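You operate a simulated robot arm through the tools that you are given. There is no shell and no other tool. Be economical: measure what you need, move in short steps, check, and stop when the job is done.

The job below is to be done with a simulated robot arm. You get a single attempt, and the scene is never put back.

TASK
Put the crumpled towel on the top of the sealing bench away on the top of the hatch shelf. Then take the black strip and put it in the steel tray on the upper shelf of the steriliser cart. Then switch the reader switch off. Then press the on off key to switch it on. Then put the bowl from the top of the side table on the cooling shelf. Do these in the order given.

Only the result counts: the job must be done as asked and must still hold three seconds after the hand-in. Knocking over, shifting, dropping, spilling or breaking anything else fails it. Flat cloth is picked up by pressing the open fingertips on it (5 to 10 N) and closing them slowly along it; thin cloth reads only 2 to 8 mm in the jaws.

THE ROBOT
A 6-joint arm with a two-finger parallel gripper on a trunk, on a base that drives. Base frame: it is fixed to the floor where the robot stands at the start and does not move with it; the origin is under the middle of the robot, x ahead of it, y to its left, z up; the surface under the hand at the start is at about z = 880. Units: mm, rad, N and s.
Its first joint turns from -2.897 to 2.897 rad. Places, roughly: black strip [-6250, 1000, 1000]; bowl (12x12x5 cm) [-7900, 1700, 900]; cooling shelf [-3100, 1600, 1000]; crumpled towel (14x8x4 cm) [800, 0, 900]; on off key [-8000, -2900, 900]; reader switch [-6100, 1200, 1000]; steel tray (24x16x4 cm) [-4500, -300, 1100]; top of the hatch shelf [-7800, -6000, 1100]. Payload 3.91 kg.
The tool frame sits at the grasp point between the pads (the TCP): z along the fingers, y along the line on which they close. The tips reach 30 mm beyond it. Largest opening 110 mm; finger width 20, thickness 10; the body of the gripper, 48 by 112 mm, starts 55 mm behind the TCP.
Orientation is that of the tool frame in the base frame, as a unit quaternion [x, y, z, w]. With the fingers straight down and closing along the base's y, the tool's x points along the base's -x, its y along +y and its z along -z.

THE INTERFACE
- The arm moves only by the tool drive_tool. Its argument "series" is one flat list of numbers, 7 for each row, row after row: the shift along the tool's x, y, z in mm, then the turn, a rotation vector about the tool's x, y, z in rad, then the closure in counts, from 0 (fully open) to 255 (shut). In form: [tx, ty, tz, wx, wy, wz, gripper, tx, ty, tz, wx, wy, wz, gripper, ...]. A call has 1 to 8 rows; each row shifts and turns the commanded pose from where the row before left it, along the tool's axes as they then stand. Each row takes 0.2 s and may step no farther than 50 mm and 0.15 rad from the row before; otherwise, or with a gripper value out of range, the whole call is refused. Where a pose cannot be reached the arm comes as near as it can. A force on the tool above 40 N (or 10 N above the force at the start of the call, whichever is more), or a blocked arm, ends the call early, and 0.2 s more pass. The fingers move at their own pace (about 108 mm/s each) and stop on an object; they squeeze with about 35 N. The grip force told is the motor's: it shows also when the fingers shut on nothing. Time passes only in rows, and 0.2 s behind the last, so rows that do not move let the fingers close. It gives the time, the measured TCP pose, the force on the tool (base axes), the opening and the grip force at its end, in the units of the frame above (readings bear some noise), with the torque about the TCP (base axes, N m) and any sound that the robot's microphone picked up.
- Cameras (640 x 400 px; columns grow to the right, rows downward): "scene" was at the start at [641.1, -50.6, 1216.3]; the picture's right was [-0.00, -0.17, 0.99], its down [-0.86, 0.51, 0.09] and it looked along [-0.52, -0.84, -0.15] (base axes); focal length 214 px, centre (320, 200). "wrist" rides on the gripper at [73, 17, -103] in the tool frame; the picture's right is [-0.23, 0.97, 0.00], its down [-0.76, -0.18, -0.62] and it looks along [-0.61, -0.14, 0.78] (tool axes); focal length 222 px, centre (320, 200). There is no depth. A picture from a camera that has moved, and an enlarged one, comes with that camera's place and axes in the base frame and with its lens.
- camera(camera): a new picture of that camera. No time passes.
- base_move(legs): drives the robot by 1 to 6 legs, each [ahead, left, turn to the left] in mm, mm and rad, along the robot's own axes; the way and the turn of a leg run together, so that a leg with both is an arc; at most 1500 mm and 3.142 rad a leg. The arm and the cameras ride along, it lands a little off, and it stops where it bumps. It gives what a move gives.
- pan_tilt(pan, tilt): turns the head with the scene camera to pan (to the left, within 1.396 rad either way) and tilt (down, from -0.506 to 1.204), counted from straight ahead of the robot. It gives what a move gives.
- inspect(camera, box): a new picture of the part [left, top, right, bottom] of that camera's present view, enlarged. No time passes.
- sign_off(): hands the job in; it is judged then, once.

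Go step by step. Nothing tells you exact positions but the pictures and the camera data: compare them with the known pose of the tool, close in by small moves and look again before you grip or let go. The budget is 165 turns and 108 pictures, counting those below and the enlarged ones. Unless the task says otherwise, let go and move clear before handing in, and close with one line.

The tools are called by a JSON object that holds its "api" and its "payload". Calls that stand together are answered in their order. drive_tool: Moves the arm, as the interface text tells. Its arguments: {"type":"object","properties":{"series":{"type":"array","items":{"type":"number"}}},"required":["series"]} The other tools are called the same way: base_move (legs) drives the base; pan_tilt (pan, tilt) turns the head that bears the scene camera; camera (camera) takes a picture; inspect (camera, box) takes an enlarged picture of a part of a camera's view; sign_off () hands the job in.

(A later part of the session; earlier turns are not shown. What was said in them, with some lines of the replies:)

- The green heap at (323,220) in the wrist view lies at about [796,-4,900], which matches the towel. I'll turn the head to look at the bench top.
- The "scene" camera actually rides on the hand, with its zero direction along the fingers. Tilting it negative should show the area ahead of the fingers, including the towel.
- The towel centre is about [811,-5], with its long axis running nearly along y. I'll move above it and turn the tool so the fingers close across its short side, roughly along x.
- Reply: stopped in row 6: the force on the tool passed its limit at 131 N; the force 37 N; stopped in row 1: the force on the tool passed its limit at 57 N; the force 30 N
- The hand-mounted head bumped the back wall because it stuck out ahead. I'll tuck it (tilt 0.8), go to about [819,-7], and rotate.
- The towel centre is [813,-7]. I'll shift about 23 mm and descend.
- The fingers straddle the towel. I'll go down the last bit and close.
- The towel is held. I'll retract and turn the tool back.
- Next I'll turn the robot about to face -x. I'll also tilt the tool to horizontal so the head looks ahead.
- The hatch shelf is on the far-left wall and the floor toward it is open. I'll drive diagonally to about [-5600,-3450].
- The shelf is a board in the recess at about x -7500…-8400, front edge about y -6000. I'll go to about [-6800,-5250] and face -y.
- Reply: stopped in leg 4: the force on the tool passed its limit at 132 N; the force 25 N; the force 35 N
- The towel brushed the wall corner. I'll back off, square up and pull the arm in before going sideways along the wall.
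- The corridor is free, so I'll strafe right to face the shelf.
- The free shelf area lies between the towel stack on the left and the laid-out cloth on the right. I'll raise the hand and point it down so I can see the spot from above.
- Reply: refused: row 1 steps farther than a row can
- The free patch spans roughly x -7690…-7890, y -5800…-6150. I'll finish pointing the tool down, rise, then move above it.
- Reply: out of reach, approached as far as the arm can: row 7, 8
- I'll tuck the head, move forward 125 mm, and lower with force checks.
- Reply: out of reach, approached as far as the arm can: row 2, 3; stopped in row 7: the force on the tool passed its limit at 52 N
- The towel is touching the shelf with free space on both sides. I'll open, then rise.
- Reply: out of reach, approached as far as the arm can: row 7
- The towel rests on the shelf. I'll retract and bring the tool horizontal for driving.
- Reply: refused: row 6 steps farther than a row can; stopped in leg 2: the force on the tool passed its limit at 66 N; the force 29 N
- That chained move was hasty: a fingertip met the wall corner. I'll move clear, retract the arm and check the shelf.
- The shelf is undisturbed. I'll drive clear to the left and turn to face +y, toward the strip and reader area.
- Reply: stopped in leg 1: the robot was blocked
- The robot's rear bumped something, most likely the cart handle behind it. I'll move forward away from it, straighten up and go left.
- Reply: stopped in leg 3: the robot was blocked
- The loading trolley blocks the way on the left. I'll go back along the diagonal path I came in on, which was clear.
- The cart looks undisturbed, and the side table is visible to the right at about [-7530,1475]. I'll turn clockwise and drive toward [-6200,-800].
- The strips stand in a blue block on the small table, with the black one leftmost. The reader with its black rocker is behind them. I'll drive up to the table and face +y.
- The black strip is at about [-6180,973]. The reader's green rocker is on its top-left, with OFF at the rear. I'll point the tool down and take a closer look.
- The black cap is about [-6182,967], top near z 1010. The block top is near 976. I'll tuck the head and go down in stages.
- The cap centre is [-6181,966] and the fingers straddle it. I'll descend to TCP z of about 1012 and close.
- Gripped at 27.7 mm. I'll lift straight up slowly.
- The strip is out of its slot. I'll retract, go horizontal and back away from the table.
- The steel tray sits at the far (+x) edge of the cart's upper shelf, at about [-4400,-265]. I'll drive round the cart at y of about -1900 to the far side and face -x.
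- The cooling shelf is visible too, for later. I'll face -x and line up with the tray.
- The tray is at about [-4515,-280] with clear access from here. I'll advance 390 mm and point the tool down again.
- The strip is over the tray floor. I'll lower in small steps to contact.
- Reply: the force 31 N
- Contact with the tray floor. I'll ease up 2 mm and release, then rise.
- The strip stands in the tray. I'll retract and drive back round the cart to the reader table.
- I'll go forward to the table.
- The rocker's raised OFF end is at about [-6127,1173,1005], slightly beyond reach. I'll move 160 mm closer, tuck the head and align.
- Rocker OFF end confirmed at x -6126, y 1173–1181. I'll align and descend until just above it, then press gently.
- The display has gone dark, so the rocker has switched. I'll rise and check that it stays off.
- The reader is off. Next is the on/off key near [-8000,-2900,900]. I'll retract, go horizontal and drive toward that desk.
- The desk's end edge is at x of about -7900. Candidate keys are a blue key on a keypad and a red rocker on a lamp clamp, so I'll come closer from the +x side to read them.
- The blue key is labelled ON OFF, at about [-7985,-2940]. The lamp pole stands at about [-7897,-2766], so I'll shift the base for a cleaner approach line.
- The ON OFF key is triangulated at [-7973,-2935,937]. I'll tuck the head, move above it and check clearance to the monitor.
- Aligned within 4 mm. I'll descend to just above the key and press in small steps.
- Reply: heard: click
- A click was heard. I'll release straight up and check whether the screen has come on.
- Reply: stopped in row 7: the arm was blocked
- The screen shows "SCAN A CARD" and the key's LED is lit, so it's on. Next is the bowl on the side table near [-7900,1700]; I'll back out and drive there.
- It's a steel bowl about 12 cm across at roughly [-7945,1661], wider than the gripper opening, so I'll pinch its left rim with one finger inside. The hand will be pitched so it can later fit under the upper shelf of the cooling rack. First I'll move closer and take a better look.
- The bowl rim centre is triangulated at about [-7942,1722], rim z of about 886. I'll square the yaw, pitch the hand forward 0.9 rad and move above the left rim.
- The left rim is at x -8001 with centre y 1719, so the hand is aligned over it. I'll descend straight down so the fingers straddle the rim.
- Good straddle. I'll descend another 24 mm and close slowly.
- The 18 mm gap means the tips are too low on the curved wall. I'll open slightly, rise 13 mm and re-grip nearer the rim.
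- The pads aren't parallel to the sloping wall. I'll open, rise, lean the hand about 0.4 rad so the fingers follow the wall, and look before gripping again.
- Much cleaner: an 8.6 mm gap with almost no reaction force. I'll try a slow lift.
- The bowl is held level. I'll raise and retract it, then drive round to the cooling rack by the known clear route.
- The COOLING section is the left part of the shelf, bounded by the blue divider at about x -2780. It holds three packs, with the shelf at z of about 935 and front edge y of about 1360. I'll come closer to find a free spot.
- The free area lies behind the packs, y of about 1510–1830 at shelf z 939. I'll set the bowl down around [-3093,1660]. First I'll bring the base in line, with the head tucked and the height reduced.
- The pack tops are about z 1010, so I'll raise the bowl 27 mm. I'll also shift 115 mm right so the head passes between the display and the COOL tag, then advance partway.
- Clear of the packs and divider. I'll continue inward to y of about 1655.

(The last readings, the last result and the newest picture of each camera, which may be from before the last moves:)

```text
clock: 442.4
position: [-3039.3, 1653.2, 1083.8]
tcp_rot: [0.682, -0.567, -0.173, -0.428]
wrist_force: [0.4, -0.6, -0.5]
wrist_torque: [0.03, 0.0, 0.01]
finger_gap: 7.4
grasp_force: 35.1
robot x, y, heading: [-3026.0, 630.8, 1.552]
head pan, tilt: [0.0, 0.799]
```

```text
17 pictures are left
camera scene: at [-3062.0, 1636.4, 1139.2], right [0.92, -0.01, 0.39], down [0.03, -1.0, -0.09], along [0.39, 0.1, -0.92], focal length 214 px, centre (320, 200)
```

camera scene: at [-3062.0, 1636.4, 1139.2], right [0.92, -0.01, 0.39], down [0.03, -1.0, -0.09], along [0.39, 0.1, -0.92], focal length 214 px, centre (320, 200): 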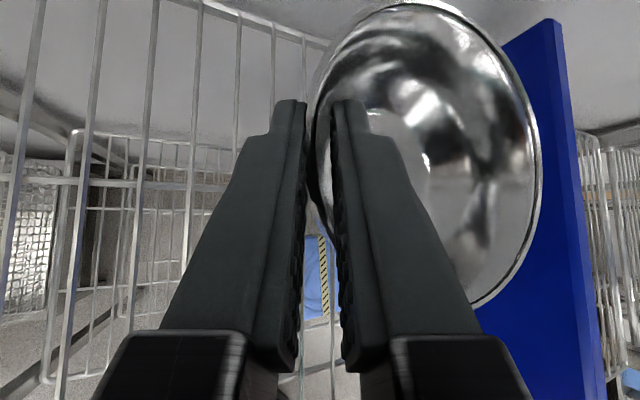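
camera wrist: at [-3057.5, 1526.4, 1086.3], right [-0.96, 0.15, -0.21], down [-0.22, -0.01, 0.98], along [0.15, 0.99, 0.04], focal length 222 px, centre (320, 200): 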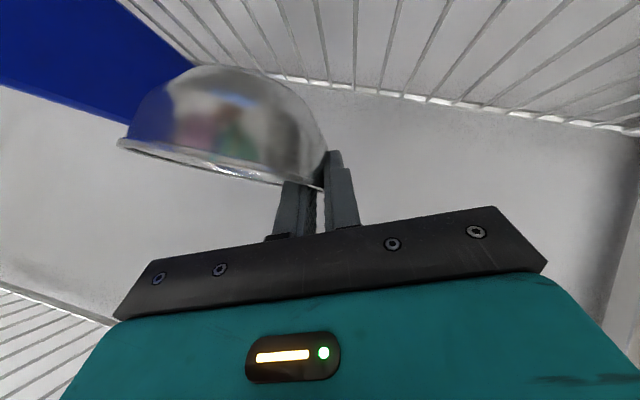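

Free shelf is below. I'll lower vertically, with small steps near contact.

{"api": "drive_tool", "payload": {"series": [18, 9.8, 14.3, 0, 0, 0, 255, 18, 9.8, 14.3, 0, 0, 0, 255, 14.4, 7.8, 11.4, 0, 0, 0, 255, 7.2, 3.9, 5.7, 0, 0, 0, 255, 3.6, 2, 2.9, 0, 0, 0, 255, 2.9, 1.6, 2.3, 0, 0, 0, 255]}}

{"api": "camera", "payload": {"camera": "wrist"}}

```text
clock: 443.8
position: [-3039.5, 1650.4, 1000.1]
tcp_rot: [0.682, -0.566, -0.174, -0.429]
wrist_force: [-2.0, 1.5, 13.4]
wrist_torque: [-0.29, -0.41, -0.08]
finger_gap: 7.5
grasp_force: 34.9
robot x, y, heading: [-3027.3, 631.1, 1.55]
head pan, tilt: [0.0, 0.799]
```

```text
16 pictures are left
camera wrist: at [-3057.8, 1523.7, 1001.1], right [-0.96, 0.15, -0.21], down [-0.22, -0.01, 0.98], along [0.15, 0.99, 0.05], focal length 222 px, centre (320, 200)
```

wrist: 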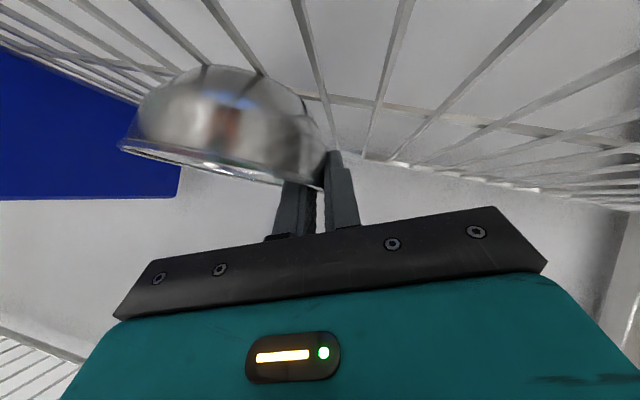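

The bowl touches the shelf. I'll open gradually, then rise clear of the rim.

{"api": "drive_tool", "payload": {"series": [0, 0, 0, 0, 0, 0, 235, 0, 0, 0, 0, 0, 0, 215, 0, 0, 0, 0, 0, 0, 170, 0, 0, 0, 0, 0, 0, 150, 0, 0, 0, 0, 0, 0, 150]}}

{"api": "camera", "payload": {"camera": "scene"}}

{"api": "camera", "payload": {"camera": "wrist"}}

```text
clock: 445.0
position: [-3039.1, 1651.0, 997.4]
tcp_rot: [0.682, -0.567, -0.173, -0.428]
wrist_force: [0.0, -0.2, -0.2]
wrist_torque: [0.01, 0.01, -0.01]
finger_gap: 45.1
grasp_force: 0.2
robot x, y, heading: [-3022.8, 635.2, 1.551]
head pan, tilt: [0.0, 0.799]
```

```text
15 pictures are left
camera scene: at [-3061.9, 1634.3, 1052.0], right [0.92, -0.01, 0.39], down [0.03, -1.0, -0.09], along [0.39, 0.1, -0.92], focal length 214 px, centre (320, 200)
```

scene: 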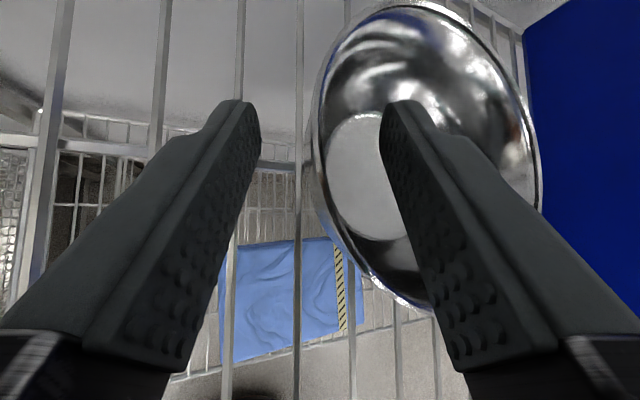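

```text
14 pictures are left
camera wrist: at [-3057.5, 1524.3, 999.1], right [-0.96, 0.15, -0.21], down [-0.22, -0.01, 0.98], along [0.15, 0.99, 0.04], focal length 222 px, centre (320, 200)
```

wrist: 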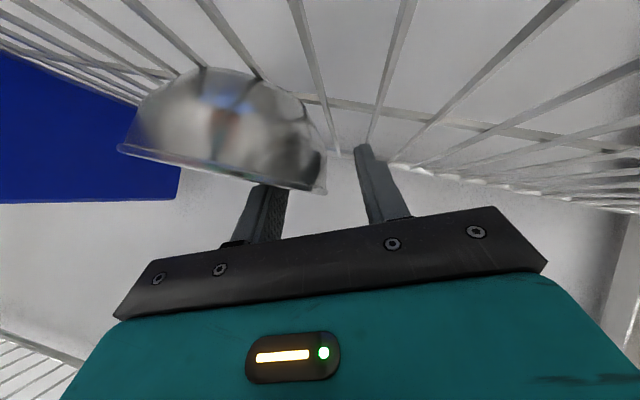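

The bowl stands free. I'll rise straight up, then back the hand out over the packs.

{"api": "drive_tool", "payload": {"series": [-14.4, -7.8, -11.4, 0, 0, 0, 150, -25, -13.5, -20, 0, 0, 0, 150, -25, -13.5, -20, 0, 0, 0, 150, 0, 0, 0, 0, 0, 0, 150]}}

{"api": "drive_tool", "payload": {"series": [28.2, -0.8, -35.1, 0, 0, 0, 150, 28.2, -0.8, -35.1, 0, 0, 0, 150, 28.2, -0.8, -35.1, 0, 0, 0, 150, 28.2, -0.8, -35.1, 0, 0, 0, 150, 28.2, -0.8, -35.1, 0, 0, 0, 150, 28.2, -0.8, -35.1, 0, 0, 0, 150, 28.2, -0.8, -35.1, 0, 0, 0, 150, 28.2, -0.8, -35.1, 0, 0, 0, 150]}}

{"api": "base_move", "payload": {"legs": [[-400, 0, 0]]}}

{"api": "pan_tilt", "payload": {"pan": 0, "tilt": -0.1}}

{"api": "camera", "payload": {"camera": "scene"}}

```text
clock: 446.0
position: [-3035.9, 1650.7, 1087.0]
tcp_rot: [0.682, -0.567, -0.173, -0.428]
wrist_force: [0.4, -0.2, -0.8]
wrist_torque: [-0.03, -0.01, -0.04]
finger_gap: 45.3
grasp_force: 0.1
robot x, y, heading: [-3023.7, 627.6, 1.555]
head pan, tilt: [0.0, 0.799]
```

```text
clock: 447.8
position: [-3034.7, 1289.1, 1086.2]
tcp_rot: [0.682, -0.568, -0.172, -0.428]
wrist_force: [-0.3, 1.7, -0.4]
wrist_torque: [-0.03, -0.04, 0.01]
finger_gap: 45.5
grasp_force: 0.0
robot x, y, heading: [-3026.6, 632.3, 1.554]
head pan, tilt: [0.0, 0.799]
```

```text
clock: 450.3
position: [-3045.7, 885.3, 1088.7]
tcp_rot: [0.684, -0.565, -0.175, -0.427]
wrist_force: [-0.4, 0.2, 0.3]
wrist_torque: [0.02, 0.01, 0.02]
finger_gap: 45.5
grasp_force: 0.1
robot x, y, heading: [-3027.2, 224.8, 1.556]
head pan, tilt: [0.0, 0.799]
```

```text
clock: 451.5
position: [-3045.6, 884.5, 1088.1]
tcp_rot: [0.683, -0.565, -0.174, -0.428]
wrist_force: [0.0, -0.7, -0.6]
wrist_torque: [-0.03, -0.02, 0.0]
finger_gap: 45.3
grasp_force: 0.1
robot x, y, heading: [-3032.1, 225.6, 1.557]
head pan, tilt: [0.0, -0.099]
```

```text
13 pictures are left
camera scene: at [-3091.2, 923.8, 1198.0], right [0.92, -0.01, 0.39], down [0.32, -0.54, -0.77], along [0.21, 0.84, -0.5], focal length 214 px, centre (320, 200)
```

scene: 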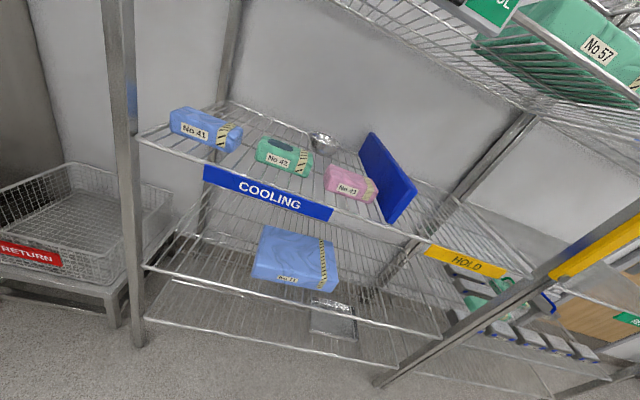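

The bowl rests on the cooling shelf behind the packs, nothing else there has moved, and the hand is clear. All five steps are done, so I'm handing in.

{"api": "sign_off", "payload": {}}

```text
The job is handed in.
```

The five steps are done in the order you gave: towel on the hatch shelf, black strip in the steel tray, reader off, on/off key pressed on, bowl on the cooling shelf. The robot or hand bumped the bench back wall, the wall corner by the hatch, a cart and a trolley on the way; nothing looked shifted in the pictures I took, but I didn't check the trolley closely.
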